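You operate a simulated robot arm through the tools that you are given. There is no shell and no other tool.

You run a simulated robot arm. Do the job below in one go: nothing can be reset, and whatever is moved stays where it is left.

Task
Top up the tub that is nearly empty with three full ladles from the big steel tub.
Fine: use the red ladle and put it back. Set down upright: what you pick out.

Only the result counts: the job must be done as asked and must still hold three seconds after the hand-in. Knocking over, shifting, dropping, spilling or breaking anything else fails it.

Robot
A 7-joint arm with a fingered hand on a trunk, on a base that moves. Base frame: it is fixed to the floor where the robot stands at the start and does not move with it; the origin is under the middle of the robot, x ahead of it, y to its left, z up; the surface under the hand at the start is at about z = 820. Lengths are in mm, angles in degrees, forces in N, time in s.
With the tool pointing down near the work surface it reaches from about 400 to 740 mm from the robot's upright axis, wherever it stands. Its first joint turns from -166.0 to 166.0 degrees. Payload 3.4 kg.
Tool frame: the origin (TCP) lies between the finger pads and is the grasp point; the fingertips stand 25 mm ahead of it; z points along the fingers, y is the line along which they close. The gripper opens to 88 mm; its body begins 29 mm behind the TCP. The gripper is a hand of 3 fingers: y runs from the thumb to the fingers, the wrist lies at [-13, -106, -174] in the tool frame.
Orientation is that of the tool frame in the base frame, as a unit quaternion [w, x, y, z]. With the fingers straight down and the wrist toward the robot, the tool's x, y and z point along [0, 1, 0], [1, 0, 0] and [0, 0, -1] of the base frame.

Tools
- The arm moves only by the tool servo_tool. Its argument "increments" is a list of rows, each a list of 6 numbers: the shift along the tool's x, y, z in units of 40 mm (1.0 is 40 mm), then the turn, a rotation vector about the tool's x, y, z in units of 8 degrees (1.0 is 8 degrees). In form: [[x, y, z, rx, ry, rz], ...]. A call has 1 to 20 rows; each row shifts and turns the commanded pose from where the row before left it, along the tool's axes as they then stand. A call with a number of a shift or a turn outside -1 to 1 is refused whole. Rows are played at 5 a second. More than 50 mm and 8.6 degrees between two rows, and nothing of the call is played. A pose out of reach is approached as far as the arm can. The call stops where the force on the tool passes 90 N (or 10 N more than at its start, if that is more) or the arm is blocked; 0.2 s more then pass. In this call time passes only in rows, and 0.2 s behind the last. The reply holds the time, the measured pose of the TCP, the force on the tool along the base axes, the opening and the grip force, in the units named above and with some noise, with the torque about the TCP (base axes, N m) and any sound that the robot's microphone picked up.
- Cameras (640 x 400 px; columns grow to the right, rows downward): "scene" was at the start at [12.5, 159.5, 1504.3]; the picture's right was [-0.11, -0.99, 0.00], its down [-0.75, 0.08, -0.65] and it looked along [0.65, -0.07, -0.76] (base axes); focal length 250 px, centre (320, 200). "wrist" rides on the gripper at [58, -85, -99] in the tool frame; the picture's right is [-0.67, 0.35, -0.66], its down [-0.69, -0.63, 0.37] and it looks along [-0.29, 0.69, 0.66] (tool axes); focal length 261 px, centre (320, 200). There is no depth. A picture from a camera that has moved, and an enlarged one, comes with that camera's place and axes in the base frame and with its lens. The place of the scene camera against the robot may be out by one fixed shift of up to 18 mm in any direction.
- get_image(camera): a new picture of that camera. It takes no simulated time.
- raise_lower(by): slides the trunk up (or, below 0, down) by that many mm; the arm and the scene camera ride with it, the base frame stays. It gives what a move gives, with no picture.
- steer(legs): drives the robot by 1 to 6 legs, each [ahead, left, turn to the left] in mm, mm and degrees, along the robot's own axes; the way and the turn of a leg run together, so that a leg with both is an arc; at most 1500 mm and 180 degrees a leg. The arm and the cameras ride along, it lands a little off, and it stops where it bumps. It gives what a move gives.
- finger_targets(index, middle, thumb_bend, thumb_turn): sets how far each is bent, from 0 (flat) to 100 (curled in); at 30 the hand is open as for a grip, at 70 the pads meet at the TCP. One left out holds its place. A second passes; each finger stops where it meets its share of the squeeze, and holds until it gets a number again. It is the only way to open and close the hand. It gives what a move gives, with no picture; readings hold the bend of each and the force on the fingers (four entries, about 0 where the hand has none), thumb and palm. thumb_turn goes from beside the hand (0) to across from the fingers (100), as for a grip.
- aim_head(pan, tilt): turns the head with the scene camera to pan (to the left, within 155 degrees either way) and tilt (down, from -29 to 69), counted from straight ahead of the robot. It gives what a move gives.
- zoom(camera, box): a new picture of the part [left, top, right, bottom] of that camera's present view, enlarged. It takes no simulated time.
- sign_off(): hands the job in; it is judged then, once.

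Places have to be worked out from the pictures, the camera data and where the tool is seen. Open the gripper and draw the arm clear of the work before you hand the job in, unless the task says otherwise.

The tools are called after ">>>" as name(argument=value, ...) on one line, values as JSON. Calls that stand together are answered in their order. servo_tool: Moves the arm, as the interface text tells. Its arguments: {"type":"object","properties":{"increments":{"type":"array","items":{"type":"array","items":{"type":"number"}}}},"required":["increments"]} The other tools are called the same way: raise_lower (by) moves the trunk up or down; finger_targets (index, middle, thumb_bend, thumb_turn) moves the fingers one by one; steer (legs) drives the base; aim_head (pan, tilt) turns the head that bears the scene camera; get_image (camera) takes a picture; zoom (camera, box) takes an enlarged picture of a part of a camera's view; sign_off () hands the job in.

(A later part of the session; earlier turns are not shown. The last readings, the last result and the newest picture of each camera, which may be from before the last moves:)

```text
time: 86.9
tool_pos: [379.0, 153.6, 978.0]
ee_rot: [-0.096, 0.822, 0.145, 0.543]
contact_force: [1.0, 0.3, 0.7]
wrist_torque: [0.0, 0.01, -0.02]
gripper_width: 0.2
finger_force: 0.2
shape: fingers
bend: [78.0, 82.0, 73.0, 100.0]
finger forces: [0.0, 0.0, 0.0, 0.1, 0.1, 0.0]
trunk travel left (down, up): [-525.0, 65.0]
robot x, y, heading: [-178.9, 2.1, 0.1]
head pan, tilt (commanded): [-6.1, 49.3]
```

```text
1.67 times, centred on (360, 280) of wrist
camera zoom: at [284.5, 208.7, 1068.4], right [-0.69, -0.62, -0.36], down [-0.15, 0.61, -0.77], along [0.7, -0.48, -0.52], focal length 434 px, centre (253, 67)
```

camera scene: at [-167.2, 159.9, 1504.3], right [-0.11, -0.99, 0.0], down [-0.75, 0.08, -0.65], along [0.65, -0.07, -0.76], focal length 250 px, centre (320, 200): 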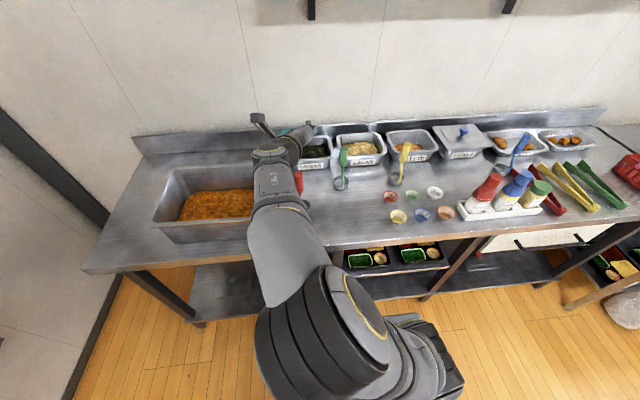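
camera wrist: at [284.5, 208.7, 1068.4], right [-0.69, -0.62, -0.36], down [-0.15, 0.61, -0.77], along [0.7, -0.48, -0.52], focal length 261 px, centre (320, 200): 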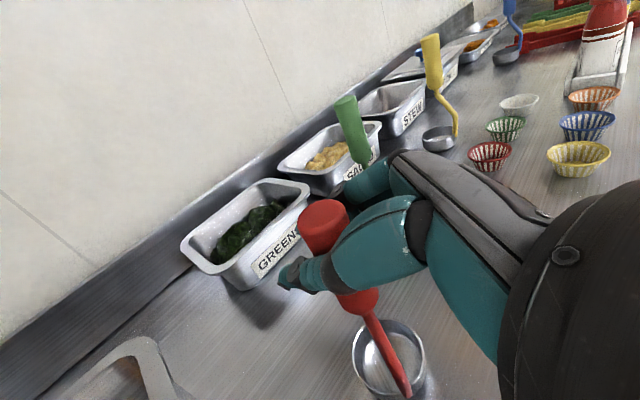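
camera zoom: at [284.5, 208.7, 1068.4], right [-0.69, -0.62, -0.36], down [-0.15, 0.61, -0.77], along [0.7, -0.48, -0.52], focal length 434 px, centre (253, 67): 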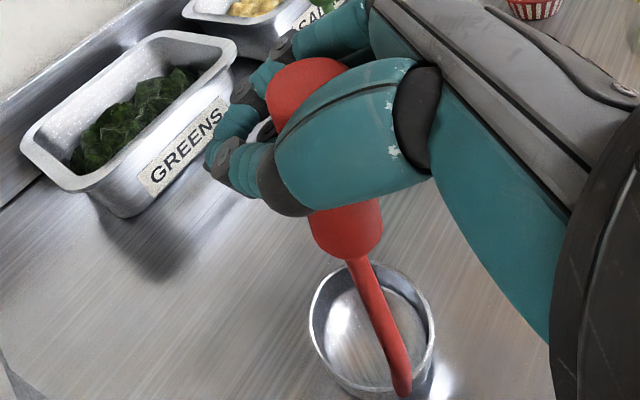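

The handle is caged but finger and thumb tips are blocking each other, so it's not clamped. I'll open the thumb a bit, wrap the two fingers to press the handle onto the palm, then bring the thumb over.

>>> finger_targets(thumb_bend=58)

>>> finger_targets(index=90, middle=90)

>>> zoom(camera="scene", box=[260, 140, 340, 210])

>>> zoom(camera="wrist", box=[240, 160, 480, 400])

```text
time: 87.9
tool_pos: [378.5, 153.1, 976.7]
ee_rot: [-0.096, 0.821, 0.145, 0.544]
contact_force: [-0.5, 0.4, -0.4]
wrist_torque: [-0.02, -0.03, 0.0]
gripper_width: 10.6
finger_force: 0.3
shape: fingers
bend: [84.0, 84.0, 57.0, 100.0]
finger forces: [0.0, 0.2, 0.0, 0.0, 0.1, 0.0]
trunk travel left (down, up): [-525.0, 65.0]
robot x, y, heading: [-181.4, -1.4, 0.0]
head pan, tilt (commanded): [-6.1, 49.3]
```

```text
time: 88.9
tool_pos: [380.3, 154.0, 976.4]
ee_rot: [-0.096, 0.821, 0.145, 0.544]
contact_force: [0.7, -0.5, 0.3]
wrist_torque: [0.02, -0.02, -0.01]
gripper_width: 22.4
finger_force: 0.5
shape: fingers
bend: [90.0, 90.0, 56.0, 100.0]
finger forces: [0.0, 0.9, 0.0, 0.2, 0.1, 0.8]
trunk travel left (down, up): [-525.0, 65.0]
robot x, y, heading: [-177.5, 2.4, -0.3]
head pan, tilt (commanded): [-6.1, 49.3]
```

```text
5.71 times, centred on (300, 175) of scene
camera zoom: at [-167.1, 159.9, 1504.3], right [-0.11, -0.99, 0.0], down [-0.75, 0.08, -0.65], along [0.65, -0.07, -0.76], focal length 1428 px, centre (434, 343)
```

zoom: 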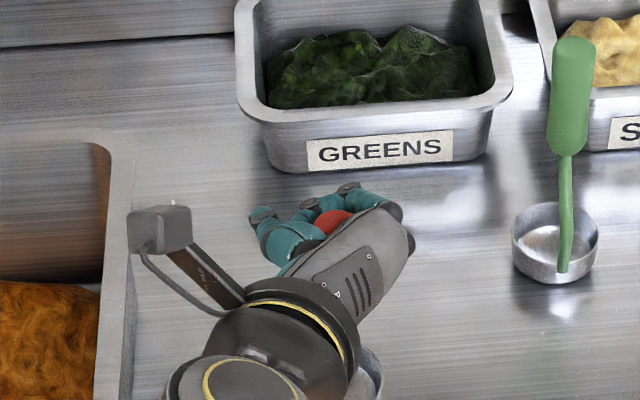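

```text
1.67 times, centred on (360, 280) of wrist
camera zoom: at [284.5, 208.7, 1068.4], right [-0.69, -0.62, -0.36], down [-0.15, 0.61, -0.77], along [0.7, -0.48, -0.52], focal length 434 px, centre (253, 67)
```

zoom: 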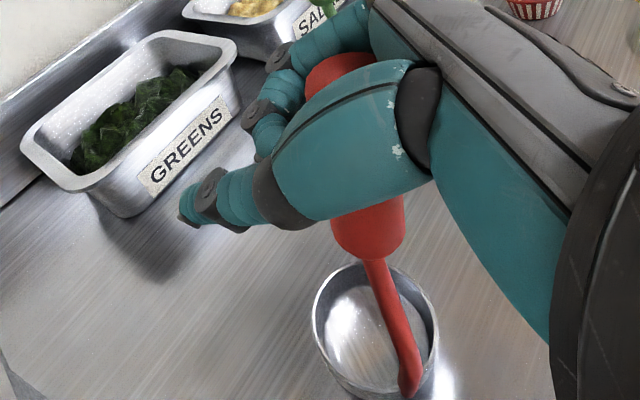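

The handle is now reaching the palm (palm 0.8 N, middle 0.9 N). I'm wrapping the fingers fully.

>>> finger_targets(index=100, middle=100)

>>> zoom(camera="scene", box=[260, 140, 340, 210])

>>> zoom(camera="wrist", box=[240, 160, 480, 400])

```text
time: 89.9
tool_pos: [378.4, 152.5, 976.4]
ee_rot: [-0.096, 0.821, 0.145, 0.544]
contact_force: [0.2, -0.9, -0.1]
wrist_torque: [0.0, -0.02, -0.04]
gripper_width: 36.8
finger_force: 21.2
shape: fingers
bend: [98.0, 95.0, 57.0, 100.0]
finger forces: [9.6, 10.1, 0.1, 0.1, 0.1, 22.7]
trunk travel left (down, up): [-525.0, 65.0]
robot x, y, heading: [-178.2, 4.5, -0.1]
head pan, tilt (commanded): [-6.1, 49.3]
```

```text
5.71 times, centred on (300, 175) of scene
camera zoom: at [-167.0, 159.9, 1504.3], right [-0.11, -0.99, 0.0], down [-0.75, 0.08, -0.65], along [0.65, -0.07, -0.76], focal length 1428 px, centre (434, 343)
```

zoom: 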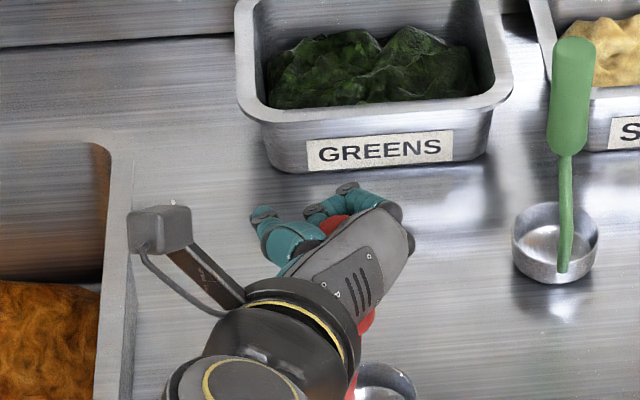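

```text
1.67 times, centred on (360, 280) of wrist
camera zoom: at [284.6, 208.7, 1068.3], right [-0.69, -0.62, -0.36], down [-0.15, 0.61, -0.77], along [0.7, -0.48, -0.52], focal length 434 px, centre (253, 67)
```

zoom: 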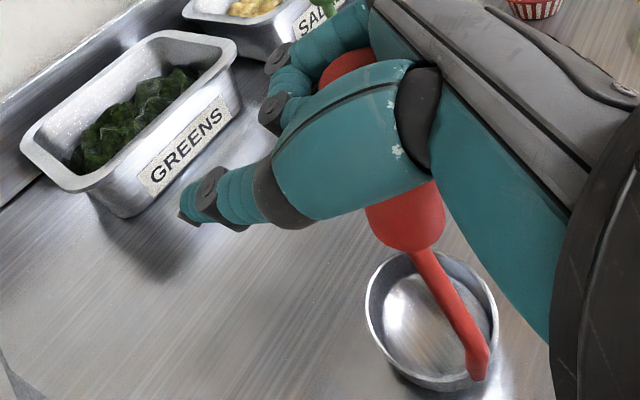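

A firm power grasp: index 9.6, middle 10.1, palm 22.7 N, with the handle lying along the palm. I'm adding the thumb.

>>> finger_targets(thumb_bend=80)

>>> zoom(camera="scene", box=[260, 140, 340, 210])

>>> get_image(camera="wrist")

```text
time: 90.9
tool_pos: [380.2, 153.2, 977.0]
ee_rot: [-0.097, 0.821, 0.144, 0.544]
contact_force: [-0.5, 0.1, 0.5]
wrist_torque: [0.05, -0.01, 0.0]
gripper_width: 29.3
finger_force: 27.3
shape: fingers
bend: [98.0, 95.0, 79.0, 100.0]
finger forces: [10.7, 9.8, 0.1, 0.1, 5.8, 28.9]
trunk travel left (down, up): [-525.0, 65.0]
robot x, y, heading: [-178.6, 3.6, 0.0]
head pan, tilt (commanded): [-6.1, 49.3]
```

```text
5.71 times, centred on (300, 175) of scene
camera zoom: at [-167.0, 159.9, 1504.3], right [-0.11, -0.99, 0.0], down [-0.75, 0.08, -0.65], along [0.65, -0.07, -0.76], focal length 1428 px, centre (434, 343)
```

zoom: 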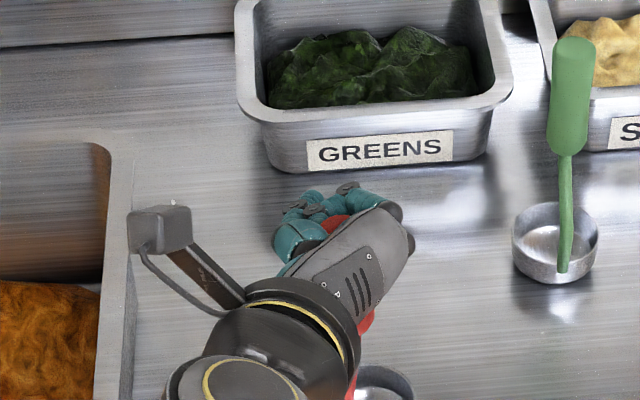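

```text
taken
camera wrist: at [284.6, 208.7, 1068.3], right [-0.69, -0.62, -0.36], down [-0.15, 0.61, -0.77], along [0.7, -0.48, -0.52], focal length 261 px, centre (320, 200)
```

wrist: 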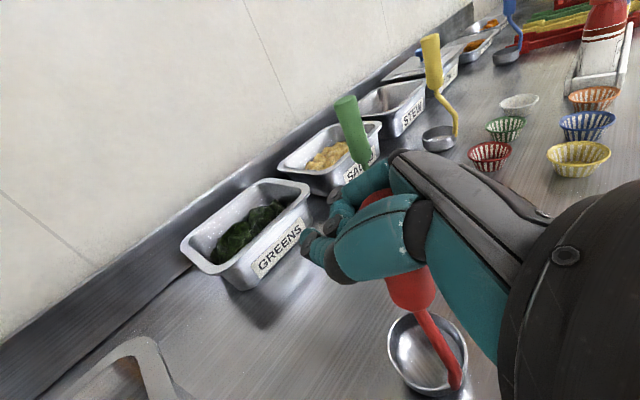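

A solid power grasp: palm 29 N, fingers about 10 N each, thumb 6 N. I'm adding a bit more thumb and lifting to see how the ladle hangs.

>>> finger_targets(thumb_bend=92)

>>> servo_tool(increments=[[0.46, 0, -0.195, 0, 0, 0], [0.46, 0, -0.195, 0, 0, 0], [0.46, 0, -0.195, 0, 0, 0], [0.46, 0, -0.195, 0, 0, 0]])

>>> get_image(camera="wrist")

>>> get_image(camera="scene")

```text
time: 91.9
tool_pos: [378.4, 153.2, 977.1]
ee_rot: [-0.096, 0.821, 0.145, 0.544]
contact_force: [-0.3, -0.8, 0.3]
wrist_torque: [0.04, -0.04, -0.01]
gripper_width: 25.6
finger_force: 32.8
shape: fingers
bend: [98.0, 95.0, 86.0, 100.0]
finger forces: [14.8, 10.0, 0.0, 0.1, 7.0, 34.2]
trunk travel left (down, up): [-525.0, 65.0]
robot x, y, heading: [-177.3, -2.5, -0.3]
head pan, tilt (commanded): [-6.1, 49.3]
```

```text
time: 92.9
tool_pos: [379.0, 153.6, 1056.1]
ee_rot: [-0.096, 0.822, 0.145, 0.543]
contact_force: [0.5, -0.2, -1.7]
wrist_torque: [0.05, -0.07, 0.03]
gripper_width: 25.5
finger_force: 32.2
shape: fingers
bend: [98.0, 95.0, 86.0, 100.0]
finger forces: [14.5, 9.6, 0.0, 0.0, 6.9, 33.4]
trunk travel left (down, up): [-525.0, 65.0]
robot x, y, heading: [-181.9, -1.1, 0.1]
head pan, tilt (commanded): [-6.1, 49.3]
```

```text
taken
camera wrist: at [284.2, 208.6, 1148.0], right [-0.69, -0.62, -0.36], down [-0.15, 0.61, -0.77], along [0.7, -0.48, -0.52], focal length 261 px, centre (320, 200)
```

wrist: 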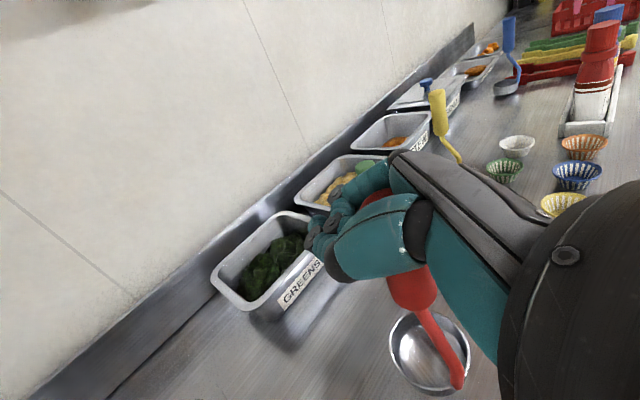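

```text
taken
camera scene: at [-167.1, 159.8, 1504.2], right [-0.11, -0.99, 0.0], down [-0.75, 0.08, -0.65], along [0.65, -0.07, -0.76], focal length 250 px, centre (320, 200)
```

scene: 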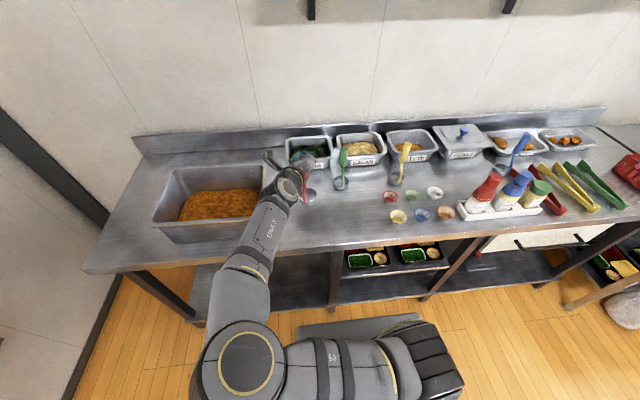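

It lifts without any slip. I'm zooming in to measure the ladle's pose in the hand.

>>> zoom(camera="wrist", box=[340, 250, 500, 400])

>>> zoom(camera="scene", box=[270, 140, 350, 210])

```text
2.67 times, centred on (420, 325) of wrist
camera zoom: at [284.2, 208.6, 1148.0], right [-0.69, -0.62, -0.36], down [-0.15, 0.61, -0.77], along [0.7, -0.48, -0.52], focal length 695 px, centre (53, -133)
```

zoom: 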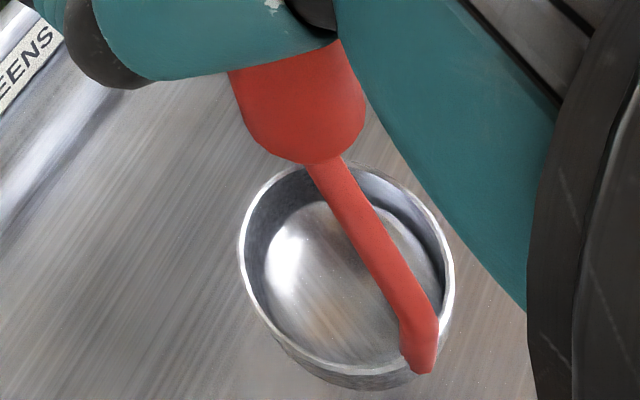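

```text
5.71 times, centred on (310, 175) of scene
camera zoom: at [-167.1, 159.8, 1504.2], right [-0.11, -0.99, 0.0], down [-0.75, 0.08, -0.65], along [0.65, -0.07, -0.76], focal length 1428 px, centre (377, 343)
```

zoom: 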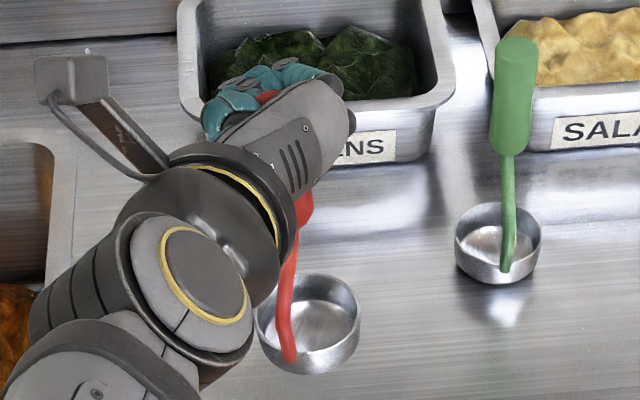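

By both cameras the ladle is upright within a few degrees, its cup about 35 mm behind and 126 mm below the TCP. I'm raising it above all handle tips, then driving the base forward to its original place.

>>> servo_tool(increments=[[0.663, 0, -0.281, 0, 0, 0], [0.663, 0, -0.281, 0, 0, 0], [0.663, 0, -0.281, 0, 0, 0], [0.663, 0, -0.281, 0, 0, 0], [0.663, 0, -0.281, 0, 0, 0]])

>>> get_image(camera="wrist")

>>> get_image(camera="scene")

```text
time: 94.1
tool_pos: [377.9, 155.7, 1199.2]
ee_rot: [-0.097, 0.821, 0.146, 0.543]
contact_force: [0.1, 0.6, -0.7]
wrist_torque: [0.03, -0.03, -0.04]
gripper_width: 25.5
finger_force: 31.6
shape: fingers
bend: [98.0, 96.0, 86.0, 100.0]
finger forces: [14.3, 9.1, 0.1, 0.0, 6.9, 32.2]
trunk travel left (down, up): [-525.0, 65.0]
robot x, y, heading: [-179.2, 0.4, -0.2]
head pan, tilt (commanded): [-6.1, 49.3]
```

```text
taken
camera wrist: at [283.7, 210.1, 1291.9], right [-0.69, -0.62, -0.36], down [-0.15, 0.62, -0.77], along [0.7, -0.48, -0.52], focal length 261 px, centre (320, 200)
```

wrist: 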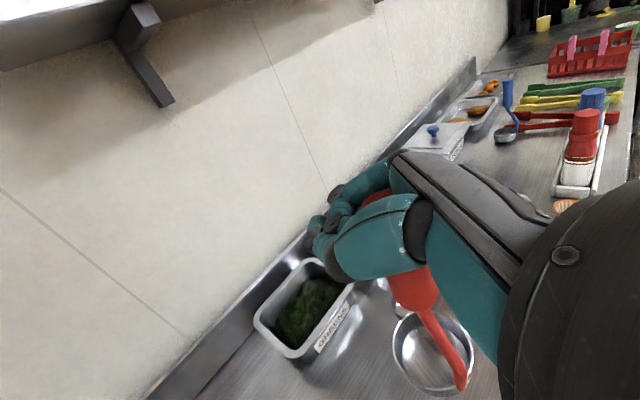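

```text
taken
camera scene: at [-167.0, 159.9, 1504.2], right [-0.11, -0.99, 0.0], down [-0.75, 0.08, -0.65], along [0.65, -0.07, -0.76], focal length 250 px, centre (320, 200)
```

scene: 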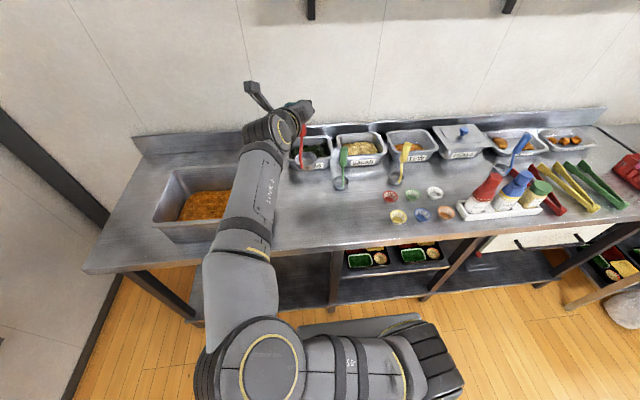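

The ladle holds steady. I'm driving the base forward 178 mm to its original position, with the ladle at z > 1030, above everything.

>>> steer(legs=[[178, 0, 0]])

>>> get_image(camera="wrist")

>>> get_image(camera="scene")

```text
time: 95.6
tool_pos: [554.3, 154.8, 1199.8]
ee_rot: [-0.097, 0.822, 0.146, 0.543]
contact_force: [0.6, -0.6, -1.1]
wrist_torque: [0.04, -0.02, 0.0]
gripper_width: 25.9
finger_force: 31.0
shape: fingers
bend: [98.0, 96.0, 86.0, 100.0]
finger forces: [14.3, 9.1, 0.1, 0.0, 6.9, 32.0]
trunk travel left (down, up): [-525.0, 65.0]
robot x, y, heading: [-7.2, 0.9, 0.2]
head pan, tilt (commanded): [-6.1, 49.3]
```

```text
taken
camera wrist: at [459.5, 209.9, 1291.4], right [-0.69, -0.62, -0.36], down [-0.15, 0.61, -0.77], along [0.7, -0.48, -0.52], focal length 261 px, centre (320, 200)
```

wrist: 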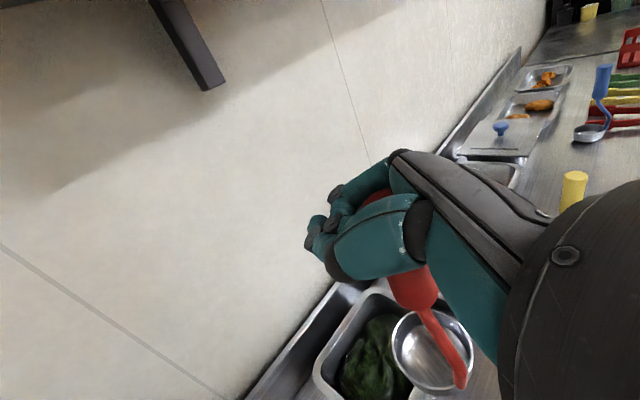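

```text
taken
camera scene: at [8.9, 159.4, 1504.2], right [-0.11, -0.99, 0.0], down [-0.75, 0.08, -0.65], along [0.65, -0.07, -0.76], focal length 250 px, centre (320, 200)
```

scene: 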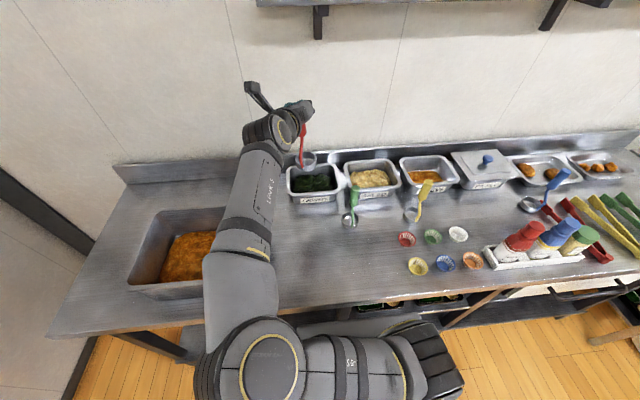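

The base is back in place with the ladle secure. I'm moving the hand to above the big tub and yawing about 20°.

>>> servo_tool(increments=[[-0.03, -0.5, -0.05, 0, 0, 0], [-0.032, -0.789, -0.076, 0, 0, 0], [-0.032, -0.789, -0.076, 0, 0, 0], [-0.032, -0.789, -0.076, 0, 0, 0], [-0.032, -0.789, -0.076, 0, 0, 0], [-0.032, -0.789, -0.076, 0, 0, 0], [-0.032, -0.789, -0.076, 0, 0, 0], [-0.032, -0.789, -0.076, 0, 0, 0], [-0.032, -0.789, -0.076, 0, 0, 0], [-0.032, -0.789, -0.076, 0, 0, 0], [-0.02, -0.3, -0.03, 0, 0, 0], [0, 0, 0, 0.575, 0, -0.244], [0, 0, 0, 0.575, 0, -0.244], [0, 0, 0, 0.575, 0, -0.244], [0, 0, 0, 0.575, 0, -0.244]])

>>> get_image(camera="wrist")

>>> get_image(camera="scene")

```text
time: 98.8
tool_pos: [421.7, 434.6, 1196.1]
ee_rot: [-0.181, 0.786, 0.281, 0.52]
contact_force: [-0.2, -1.0, -0.8]
wrist_torque: [0.04, -0.01, -0.02]
gripper_width: 25.4
finger_force: 21.8
shape: fingers
bend: [99.0, 97.0, 86.0, 100.0]
finger forces: [11.8, 5.8, 0.0, 0.1, 4.7, 21.3]
trunk travel left (down, up): [-525.0, 65.0]
robot x, y, heading: [-6.3, -1.7, -0.2]
head pan, tilt (commanded): [-6.1, 49.3]
```

```text
taken
camera wrist: at [313.8, 457.0, 1288.5], right [-0.45, -0.82, -0.36], down [-0.34, 0.53, -0.78], along [0.82, -0.23, -0.52], focal length 261 px, centre (320, 200)
```

wrist: 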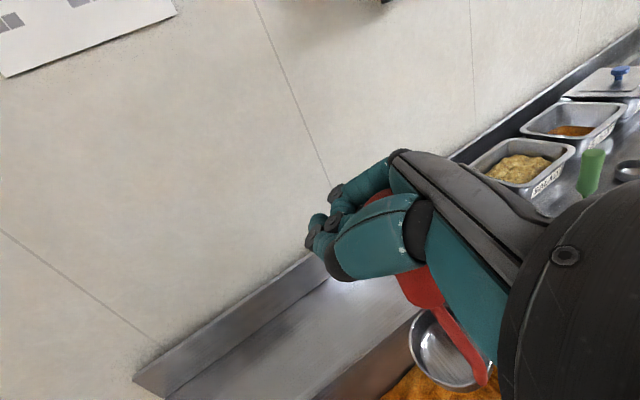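

```text
taken
camera scene: at [8.6, 159.3, 1504.2], right [-0.11, -0.99, 0.0], down [-0.75, 0.08, -0.65], along [0.65, -0.07, -0.76], focal length 250 px, centre (320, 200)
```

scene: 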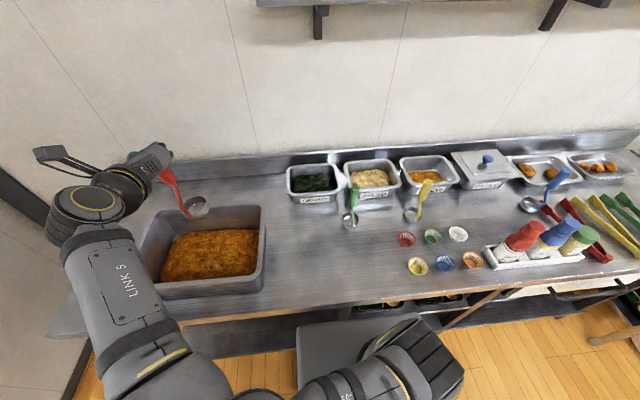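

The grip force fell to 21 N because the fingers are near full curl. I'm tightening with the thumb to bring it back up and then re-checking the ladle's attitude.

>>> finger_targets(index=100, middle=100, thumb_bend=100)

>>> zoom(camera="wrist", box=[280, 170, 520, 400])

>>> zoom(camera="scene", box=[120, 130, 250, 240])

```text
time: 99.8
tool_pos: [420.2, 434.9, 1197.5]
ee_rot: [-0.183, 0.786, 0.279, 0.52]
contact_force: [0.5, -0.7, -1.2]
wrist_torque: [0.05, -0.04, -0.01]
gripper_width: 23.4
finger_force: 26.6
shape: fingers
bend: [99.0, 97.0, 90.0, 100.0]
finger forces: [14.9, 8.3, 0.1, 0.0, 3.7, 26.4]
trunk travel left (down, up): [-525.0, 65.0]
robot x, y, heading: [-5.6, -3.3, -0.4]
head pan, tilt (commanded): [-6.1, 49.3]
```

```text
1.74 times, centred on (400, 285) of wrist
camera zoom: at [313.1, 456.7, 1290.1], right [-0.45, -0.82, -0.36], down [-0.34, 0.53, -0.77], along [0.82, -0.23, -0.52], focal length 453 px, centre (181, 52)
```

zoom: 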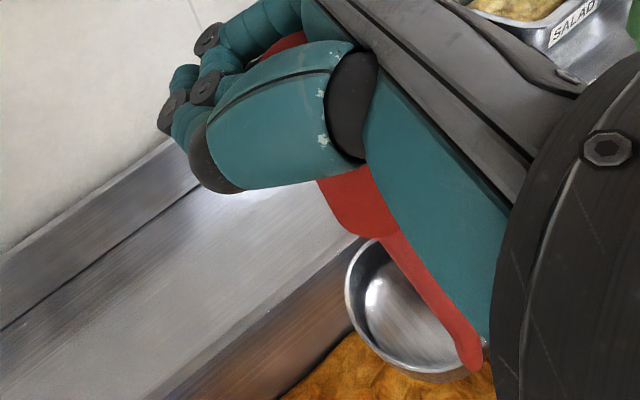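

```text
3.64 times, centred on (185, 185) of scene
camera zoom: at [8.0, 159.5, 1504.2], right [-0.11, -0.99, 0.0], down [-0.75, 0.08, -0.65], along [0.65, -0.07, -0.76], focal length 909 px, centre (811, 254)
```

zoom: 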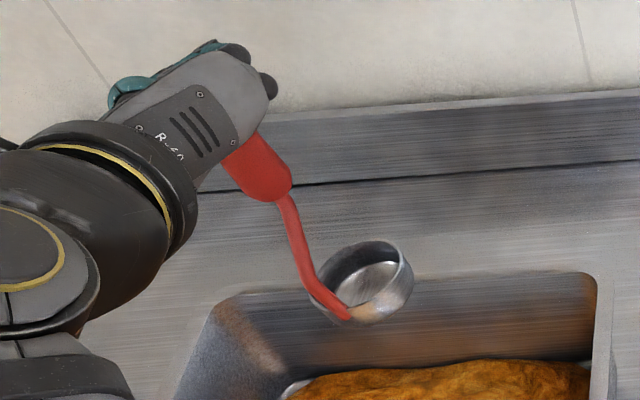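

I'm zooming tighter on the ladle to judge its tilt.

>>> zoom(camera="scene", box=[170, 165, 220, 225])

>>> zoom(camera="wrist", box=[390, 270, 510, 390])

```text
6.67 times, centred on (195, 195) of scene
camera zoom: at [8.0, 159.5, 1504.2], right [-0.11, -0.99, 0.0], down [-0.75, 0.08, -0.65], along [0.65, -0.07, -0.76], focal length 1666 px, centre (1153, 233)
```

zoom: 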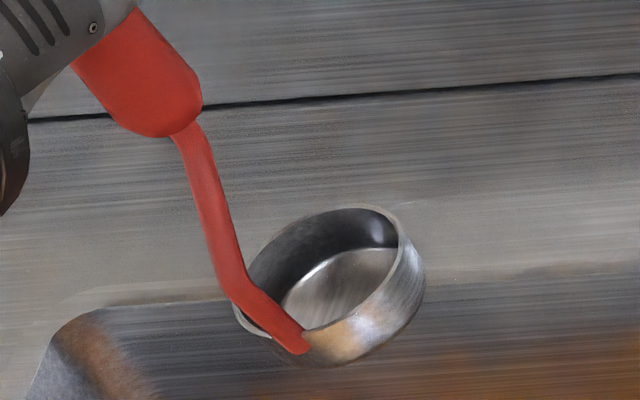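

```text
3.33 times, centred on (450, 330) of wrist
camera zoom: at [313.1, 456.7, 1290.1], right [-0.45, -0.82, -0.36], down [-0.34, 0.53, -0.77], along [0.82, -0.23, -0.52], focal length 869 px, centre (-113, -233)
```

zoom: 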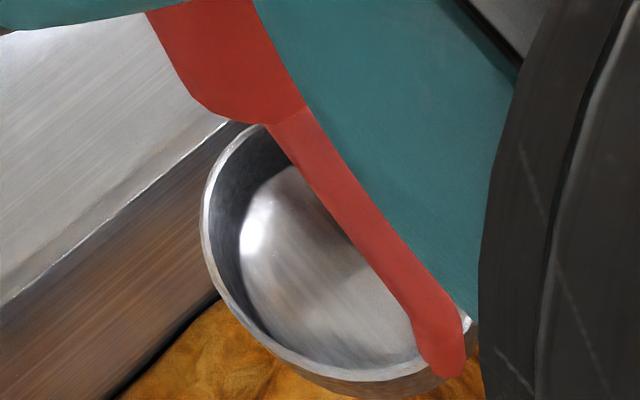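

From the rim ellipse, the ladle is level sideways but leans about 15° forward in the hand, as the handle is settling flush along the palm. That suits a plan where pouring pitches the hand down so the palm backs the handle. I'm yawing to the pour/scoop heading and pitching up 15° to level the cup.

>>> servo_tool(increments=[[0, 0, 0, 0.575, 0, -0.244], [0, 0, 0, 0.575, 0, -0.244], [0, 0, 0, 0.575, 0, -0.244], [0, 0, 0, 0.575, 0, -0.244], [0, 0, 0, 0.575, 0, -0.244], [0, 0, 0, 0, 0.5, 0], [0, 0, 0, 0, 0.5, 0], [0, 0, 0, 0, 0.5, 0], [0, 0, 0, 0, 0.375, 0]])

>>> get_image(camera="wrist")

>>> get_image(camera="scene")

```text
time: 101.2
tool_pos: [472.8, 383.9, 1200.9]
ee_rot: [-0.269, 0.721, 0.392, 0.505]
contact_force: [0.7, -0.1, -1.1]
wrist_torque: [0.09, -0.04, -0.01]
gripper_width: 23.1
finger_force: 23.9
shape: fingers
bend: [100.0, 98.0, 90.0, 100.0]
finger forces: [13.9, 7.2, 0.1, 0.0, 2.9, 23.4]
trunk travel left (down, up): [-525.0, 65.0]
robot x, y, heading: [-4.4, -3.7, -0.3]
head pan, tilt (commanded): [-6.1, 49.3]
stopped in row 6: the arm was blocked; the commanded pose is now the measured one
```

```text
taken
camera wrist: at [361.1, 368.9, 1288.2], right [-0.17, -0.9, -0.4], down [-0.46, 0.43, -0.77], along [0.87, 0.05, -0.49], focal length 261 px, centre (320, 200)
```

wrist: 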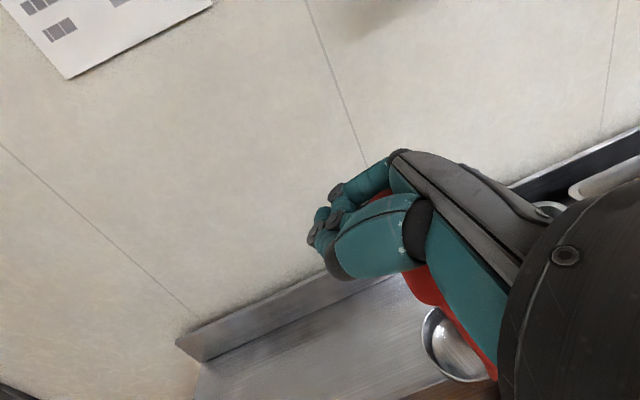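

```text
taken
camera scene: at [8.2, 159.4, 1504.3], right [-0.11, -0.99, 0.0], down [-0.75, 0.08, -0.65], along [0.65, -0.07, -0.76], focal length 250 px, centre (320, 200)
```

scene: 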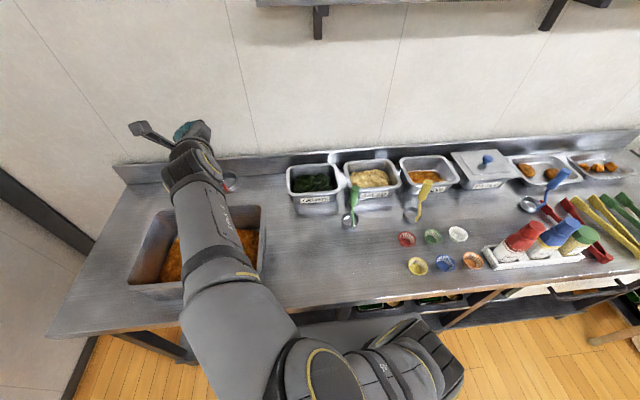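

The arm hit a limit at this yaw, and the fingers are at full curl with falling force. I'm switching plan: set the ladle down on the free bench again and regrip it from straight above, with the handle top seated against the palm, which holds it at two well-separated points. First I yaw back to the comfortable side.

>>> servo_tool(increments=[[0, 0, 0, -0.58, 0, 0.214], [0, 0, 0, -0.58, 0, 0.214], [0, 0, 0, -0.58, 0, 0.214], [0, 0, 0, -0.58, 0, 0.214], [0, 0, 0, -0.58, 0, 0.214], [0, 0, 0, -0.58, 0, 0.214], [0, 0, 0, -0.58, 0, 0.214], [0, 0, 0, -0.58, 0, 0.214]])

>>> get_image(camera="wrist")

>>> zoom(camera="scene", box=[150, 110, 290, 230])

```text
time: 103.0
tool_pos: [472.3, 386.4, 1200.6]
ee_rot: [-0.084, 0.809, 0.124, 0.568]
contact_force: [-0.6, 1.0, -2.0]
wrist_torque: [0.03, -0.02, 0.0]
gripper_width: 23.0
finger_force: 16.3
shape: fingers
bend: [100.0, 98.0, 90.0, 100.0]
finger forces: [10.5, 5.6, 0.0, 0.1, 0.2, 16.6]
trunk travel left (down, up): [-525.0, 65.0]
robot x, y, heading: [-3.7, 2.7, -0.1]
head pan, tilt (commanded): [-6.1, 49.3]
```

```text
taken
camera wrist: at [375.3, 444.5, 1287.9], right [-0.7, -0.59, -0.41], down [-0.08, 0.63, -0.77], along [0.71, -0.51, -0.49], focal length 261 px, centre (320, 200)
```

wrist: 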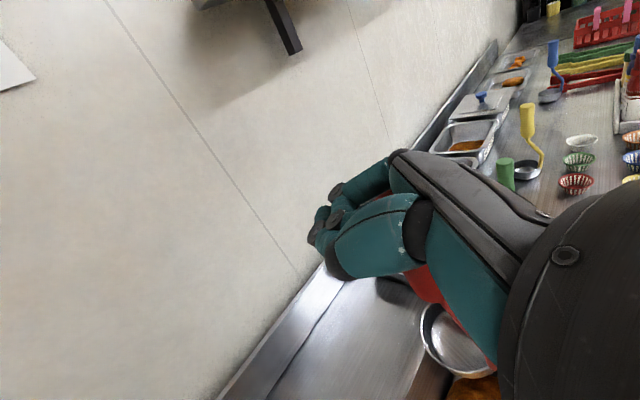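

```text
3.33 times, centred on (220, 170) of scene
camera zoom: at [8.2, 159.5, 1504.2], right [-0.11, -0.99, 0.0], down [-0.75, 0.08, -0.65], along [0.65, -0.07, -0.76], focal length 833 px, centre (653, 300)
```

zoom: 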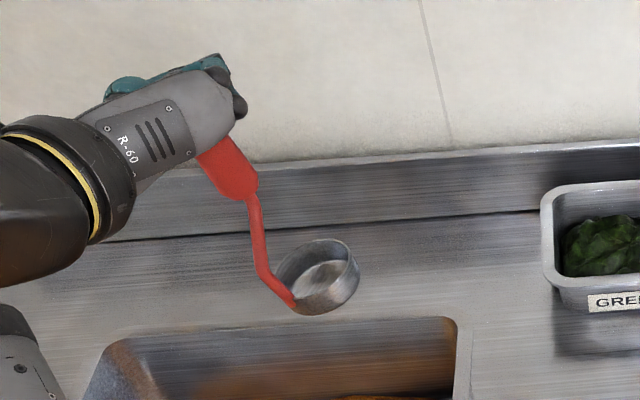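

The grip has loosened to 16 N, so I'm carrying the ladle gently to a free bench spot near (470, 130), well clear of the green ladle and tubs, to set it down.

>>> servo_tool(increments=[[-0.02, 0.3, -0.05, 0, 0, 0], [-0.035, 0.56, -0.09, 0, 0, 0], [-0.035, 0.56, -0.09, 0, 0, 0], [-0.035, 0.56, -0.09, 0, 0, 0], [-0.035, 0.56, -0.09, 0, 0, 0], [-0.035, 0.56, -0.09, 0, 0, 0], [-0.035, 0.56, -0.09, 0, 0, 0], [-0.035, 0.56, -0.09, 0, 0, 0], [-0.035, 0.56, -0.09, 0, 0, 0], [-0.035, 0.56, -0.09, 0, 0, 0], [-0.02, 0.35, -0.06, 0, 0, 0], [-0.01, 0.15, -0.03, 0, 0, 0]])

>>> zoom(camera="wrist", box=[300, 220, 520, 400])

>>> zoom(camera="scene", box=[210, 100, 370, 230])

```text
time: 105.6
tool_pos: [502.9, 151.8, 1200.6]
ee_rot: [-0.085, 0.809, 0.126, 0.568]
contact_force: [0.2, 0.2, -1.8]
wrist_torque: [0.08, -0.04, -0.03]
gripper_width: 23.2
finger_force: 14.6
shape: fingers
bend: [100.0, 98.0, 90.0, 100.0]
finger forces: [9.1, 5.5, 0.0, 0.0, 0.2, 14.5]
trunk travel left (down, up): [-525.0, 65.0]
robot x, y, heading: [-4.2, -1.7, -0.1]
head pan, tilt (commanded): [-6.1, 49.3]
```

```text
2.22 times, centred on (410, 310) of wrist
camera zoom: at [407.3, 209.6, 1288.5], right [-0.7, -0.59, -0.4], down [-0.08, 0.63, -0.77], along [0.71, -0.51, -0.49], focal length 579 px, centre (120, -44)
```

zoom: 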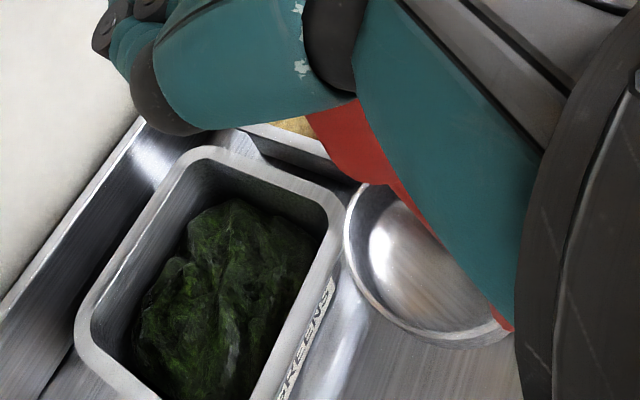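

```text
3.08 times, centred on (290, 165) of scene
camera zoom: at [8.1, 159.3, 1504.3], right [-0.11, -0.99, 0.0], down [-0.75, 0.08, -0.65], along [0.65, -0.07, -0.76], focal length 769 px, centre (412, 308)
```

zoom: 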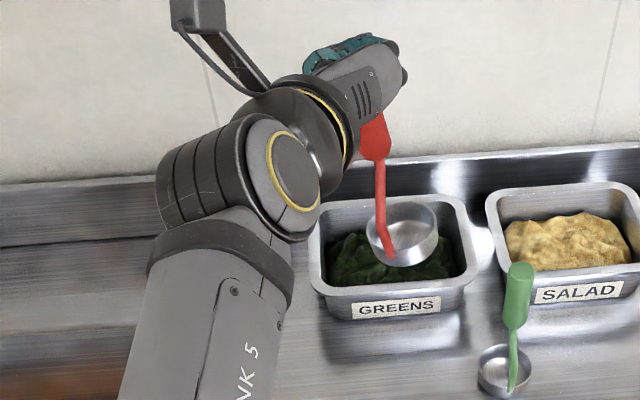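

The cup is roughly level, at about (462, 111), over free bench. I'm lowering it.

>>> servo_tool(increments=[[-0.4, 0, 0.145, 0, 0, 0], [-0.66, 0, 0.239, 0, 0, 0], [-0.66, 0, 0.239, 0, 0, 0], [-0.66, 0, 0.239, 0, 0, 0], [-0.66, 0, 0.239, 0, 0, 0], [-0.66, 0, 0.239, 0, 0, 0], [-0.66, 0, 0.239, 0, 0, 0], [-0.4, 0, 0.145, 0, 0, 0]])

>>> zoom(camera="wrist", box=[300, 220, 520, 400])

>>> zoom(camera="scene", box=[240, 140, 370, 250])

```text
time: 107.4
tool_pos: [503.7, 149.9, 998.5]
ee_rot: [-0.085, 0.809, 0.126, 0.568]
contact_force: [-0.2, -0.2, -1.3]
wrist_torque: [0.06, -0.06, 0.03]
gripper_width: 22.9
finger_force: 13.5
shape: fingers
bend: [100.0, 98.0, 91.0, 100.0]
finger forces: [8.2, 5.3, 0.0, 0.0, 0.3, 13.2]
trunk travel left (down, up): [-525.0, 65.0]
robot x, y, heading: [-6.7, -2.0, -0.0]
head pan, tilt (commanded): [-6.1, 49.3]
```

```text
2.22 times, centred on (410, 310) of wrist
camera zoom: at [407.5, 208.2, 1086.4], right [-0.7, -0.59, -0.41], down [-0.08, 0.63, -0.77], along [0.71, -0.51, -0.49], focal length 579 px, centre (120, -44)
```

zoom: 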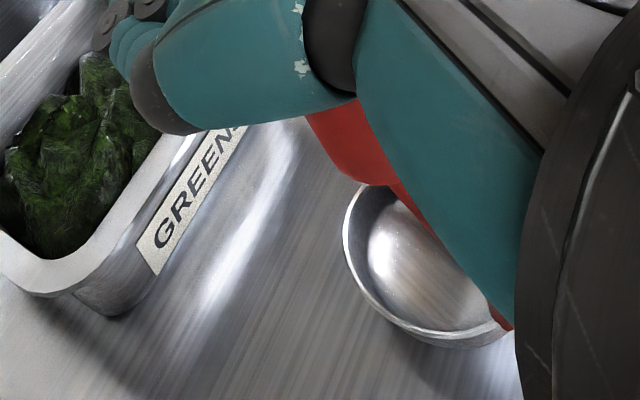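

```text
3.64 times, centred on (305, 195) of scene
camera zoom: at [8.1, 159.4, 1504.3], right [-0.11, -0.99, 0.0], down [-0.75, 0.08, -0.65], along [0.65, -0.07, -0.76], focal length 909 px, centre (374, 218)
```

zoom: 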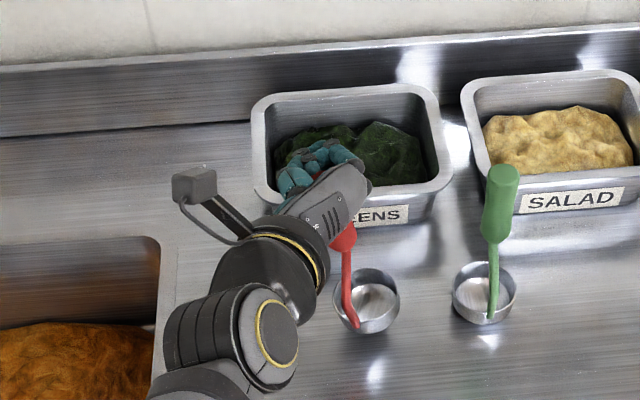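

The cup is just above the bench and level compared with the green ladle. I'm lowering in small steps to contact.

>>> servo_tool(increments=[[-0.0705, 0, 0.0255, 0, 0, 0], [-0.0705, 0, 0.0255, 0, 0, 0], [0, 0, 0, 0, 0, 0]])

>>> servo_tool(increments=[[-0.0705, 0, 0.0255, 0, 0, 0], [0, 0, 0, 0, 0, 0]])

>>> servo_tool(increments=[[-0.0705, 0, 0.0255, 0, 0, 0], [0, 0, 0, 0, 0, 0]])

```text
time: 108.2
tool_pos: [502.4, 148.6, 992.6]
ee_rot: [-0.085, 0.809, 0.125, 0.568]
contact_force: [0.0, 0.6, -1.9]
wrist_torque: [0.04, -0.09, -0.01]
gripper_width: 22.8
finger_force: 13.3
shape: fingers
bend: [100.0, 98.0, 91.0, 100.0]
finger forces: [8.2, 5.3, 0.0, 0.0, 0.3, 13.2]
trunk travel left (down, up): [-525.0, 65.0]
robot x, y, heading: [-5.3, 0.2, -0.3]
head pan, tilt (commanded): [-6.1, 49.3]
```

```text
time: 108.8
tool_pos: [504.6, 148.9, 990.2]
ee_rot: [-0.084, 0.809, 0.125, 0.569]
contact_force: [0.1, 0.1, -0.8]
wrist_torque: [0.03, -0.05, 0.02]
gripper_width: 22.7
finger_force: 13.2
shape: fingers
bend: [100.0, 98.0, 91.0, 100.0]
finger forces: [8.1, 5.3, 0.1, 0.1, 0.2, 13.2]
trunk travel left (down, up): [-525.0, 65.0]
robot x, y, heading: [-5.1, -3.4, -0.1]
head pan, tilt (commanded): [-6.1, 49.3]
```

```text
time: 109.4
tool_pos: [503.1, 149.0, 987.1]
ee_rot: [-0.085, 0.809, 0.125, 0.568]
contact_force: [-0.6, 0.5, -1.5]
wrist_torque: [0.07, -0.06, -0.03]
gripper_width: 22.9
finger_force: 13.6
shape: fingers
bend: [100.0, 98.0, 91.0, 100.0]
finger forces: [8.3, 5.2, 0.1, 0.1, 0.3, 13.2]
trunk travel left (down, up): [-525.0, 65.0]
robot x, y, heading: [-4.2, 2.0, -0.2]
head pan, tilt (commanded): [-6.1, 49.3]
```

No contact yet at z 987. I'm continuing down in 3 mm steps.

>>> servo_tool(increments=[[-0.0705, 0, 0.0255, 0, 0, 0], [0, 0, 0, 0, 0, 0]])

>>> servo_tool(increments=[[-0.0705, 0, 0.0255, 0, 0, 0], [0, 0, 0, 0, 0, 0]])

>>> servo_tool(increments=[[-0.0705, 0, 0.0255, 0, 0, 0], [0, 0, 0, 0, 0, 0]])

```text
time: 110.0
tool_pos: [503.5, 149.2, 983.1]
ee_rot: [-0.085, 0.809, 0.125, 0.568]
contact_force: [-0.5, 1.0, -1.7]
wrist_torque: [0.05, -0.06, 0.0]
gripper_width: 22.8
finger_force: 13.7
shape: fingers
bend: [100.0, 98.0, 91.0, 100.0]
finger forces: [8.0, 5.2, 0.0, 0.0, 0.3, 13.3]
trunk travel left (down, up): [-525.0, 65.0]
robot x, y, heading: [-5.9, -1.0, -0.3]
head pan, tilt (commanded): [-6.1, 49.3]
```

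```text
time: 110.6
tool_pos: [505.9, 149.4, 979.5]
ee_rot: [-0.084, 0.809, 0.125, 0.568]
contact_force: [-0.4, 0.4, -0.6]
wrist_torque: [0.08, -0.06, -0.01]
gripper_width: 23.0
finger_force: 12.7
shape: fingers
bend: [100.0, 98.0, 91.0, 100.0]
finger forces: [8.1, 5.2, 0.0, 0.0, 0.3, 13.1]
trunk travel left (down, up): [-525.0, 65.0]
robot x, y, heading: [-6.0, -1.5, -0.4]
head pan, tilt (commanded): [-6.1, 49.3]
```

```text
time: 111.2
tool_pos: [502.9, 149.0, 980.0]
ee_rot: [-0.085, 0.808, 0.124, 0.569]
contact_force: [-0.2, 1.2, 12.3]
wrist_torque: [-0.21, 0.56, -0.04]
gripper_width: 22.9
finger_force: 17.0
shape: fingers
bend: [100.0, 98.0, 91.0, 100.0]
finger forces: [8.6, 5.4, 0.1, 0.0, 0.7, 18.9]
trunk travel left (down, up): [-525.0, 65.0]
robot x, y, heading: [-2.8, 0.9, -0.5]
head pan, tilt (commanded): [-6.1, 49.3]
```

Contact at z ≈ 980. I'm easing the push slightly and checking how the cup sits before releasing.

>>> servo_tool(increments=[[0.035, 0, -0.0127, 0, 0, 0], [0, 0, 0, 0, 0, 0]])

>>> zoom(camera="scene", box=[290, 195, 360, 245])

>>> zoom(camera="wrist", box=[300, 220, 520, 400])

```text
time: 111.8
tool_pos: [503.6, 149.7, 979.0]
ee_rot: [-0.084, 0.809, 0.125, 0.568]
contact_force: [-0.1, 0.2, 6.2]
wrist_torque: [-0.05, 0.22, -0.01]
gripper_width: 23.0
finger_force: 15.6
shape: fingers
bend: [100.0, 98.0, 91.0, 100.0]
finger forces: [8.2, 5.4, 0.1, 0.1, 0.6, 16.1]
trunk travel left (down, up): [-525.0, 65.0]
robot x, y, heading: [-6.3, -2.2, -0.2]
head pan, tilt (commanded): [-6.1, 49.3]
```

```text
8.00 times, centred on (325, 220) of scene
camera zoom: at [7.3, 159.3, 1504.2], right [-0.11, -0.99, 0.0], down [-0.75, 0.08, -0.65], along [0.65, -0.07, -0.76], focal length 2000 px, centre (280, 40)
```

zoom: 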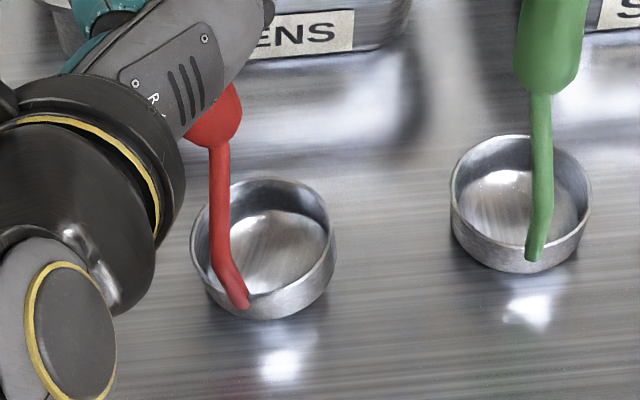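

```text
2.22 times, centred on (410, 310) of wrist
camera zoom: at [407.0, 208.3, 1067.1], right [-0.7, -0.59, -0.4], down [-0.08, 0.63, -0.77], along [0.71, -0.51, -0.49], focal length 579 px, centre (120, -44)
```

zoom: 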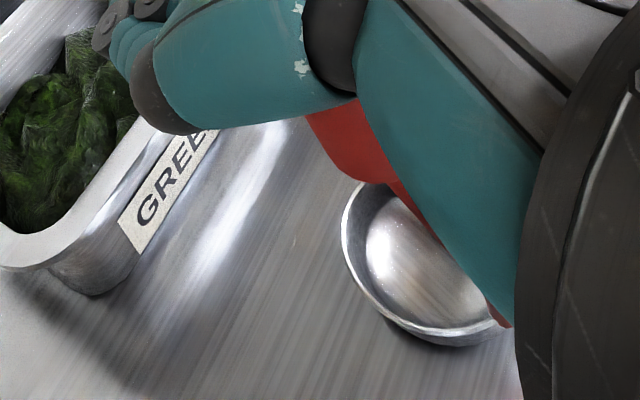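

The red cup sits flat like the green one. I'm releasing gently: thumb first, then the fingers.

>>> finger_targets(thumb_bend=50)

>>> finger_targets(index=88, middle=88, thumb_bend=30)

>>> zoom(camera="scene", box=[270, 165, 360, 245])

>>> finger_targets(index=30, middle=30)

>>> get_image(camera="wrist")

>>> zoom(camera="scene", box=[270, 165, 360, 245])

```text
time: 112.8
tool_pos: [504.4, 150.1, 978.9]
ee_rot: [-0.084, 0.809, 0.125, 0.568]
contact_force: [-0.5, 0.7, 4.7]
wrist_torque: [-0.08, 0.22, -0.05]
gripper_width: 42.4
finger_force: 11.1
shape: fingers
bend: [99.0, 98.0, 50.0, 100.0]
finger forces: [3.7, 5.5, 0.0, 0.1, 0.0, 12.6]
trunk travel left (down, up): [-525.0, 65.0]
robot x, y, heading: [-5.4, 1.5, -0.2]
head pan, tilt (commanded): [-6.1, 49.3]
```

```text
time: 113.8
tool_pos: [504.8, 149.8, 979.3]
ee_rot: [-0.084, 0.809, 0.124, 0.568]
contact_force: [-0.7, 0.4, 2.6]
wrist_torque: [-0.05, 0.16, 0.0]
gripper_width: 31.8
finger_force: 1.4
shape: fingers
bend: [88.0, 88.0, 30.0, 98.0]
finger forces: [0.1, 0.1, 0.1, 0.0, 0.0, 2.5]
trunk travel left (down, up): [-525.0, 65.0]
robot x, y, heading: [-1.7, 0.4, -0.3]
head pan, tilt (commanded): [-6.1, 49.3]
```

```text
5.00 times, centred on (315, 205) of scene
camera zoom: at [7.6, 159.3, 1504.3], right [-0.11, -0.99, 0.0], down [-0.75, 0.08, -0.65], along [0.65, -0.07, -0.76], focal length 1250 px, centre (345, 175)
```

zoom: 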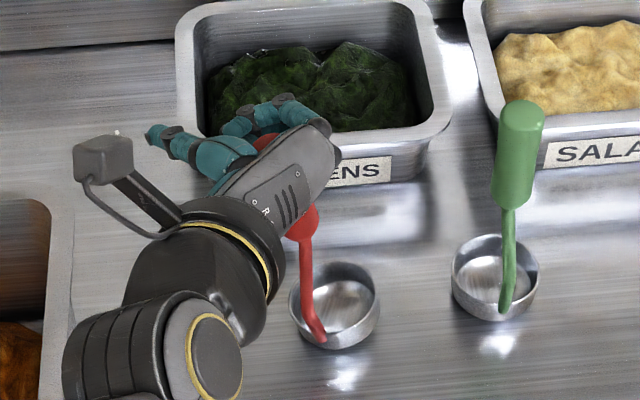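

```text
time: 114.8
tool_pos: [503.1, 150.3, 978.7]
ee_rot: [-0.084, 0.809, 0.125, 0.568]
contact_force: [0.3, -0.3, 0.1]
wrist_torque: [0.02, -0.01, -0.01]
gripper_width: 84.2
finger_force: 0.1
shape: fingers
bend: [30.0, 30.0, 30.0, 98.0]
finger forces: [0.0, 0.0, 0.1, 0.0, 0.0, 0.1]
trunk travel left (down, up): [-525.0, 65.0]
robot x, y, heading: [-7.4, -2.6, -0.2]
head pan, tilt (commanded): [-6.1, 49.3]
```

```text
taken
camera wrist: at [407.4, 208.4, 1067.0], right [-0.7, -0.59, -0.4], down [-0.08, 0.63, -0.77], along [0.71, -0.51, -0.49], focal length 261 px, centre (320, 200)
```

wrist: 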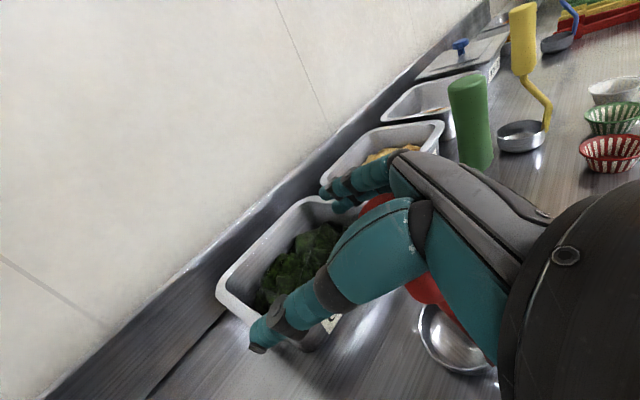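

```text
5.00 times, centred on (315, 205) of scene
camera zoom: at [7.9, 159.3, 1504.3], right [-0.11, -0.99, 0.0], down [-0.75, 0.08, -0.65], along [0.65, -0.07, -0.76], focal length 1250 px, centre (345, 175)
```

zoom: 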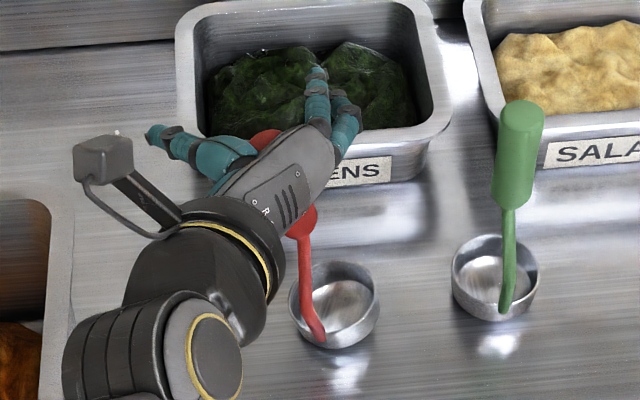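

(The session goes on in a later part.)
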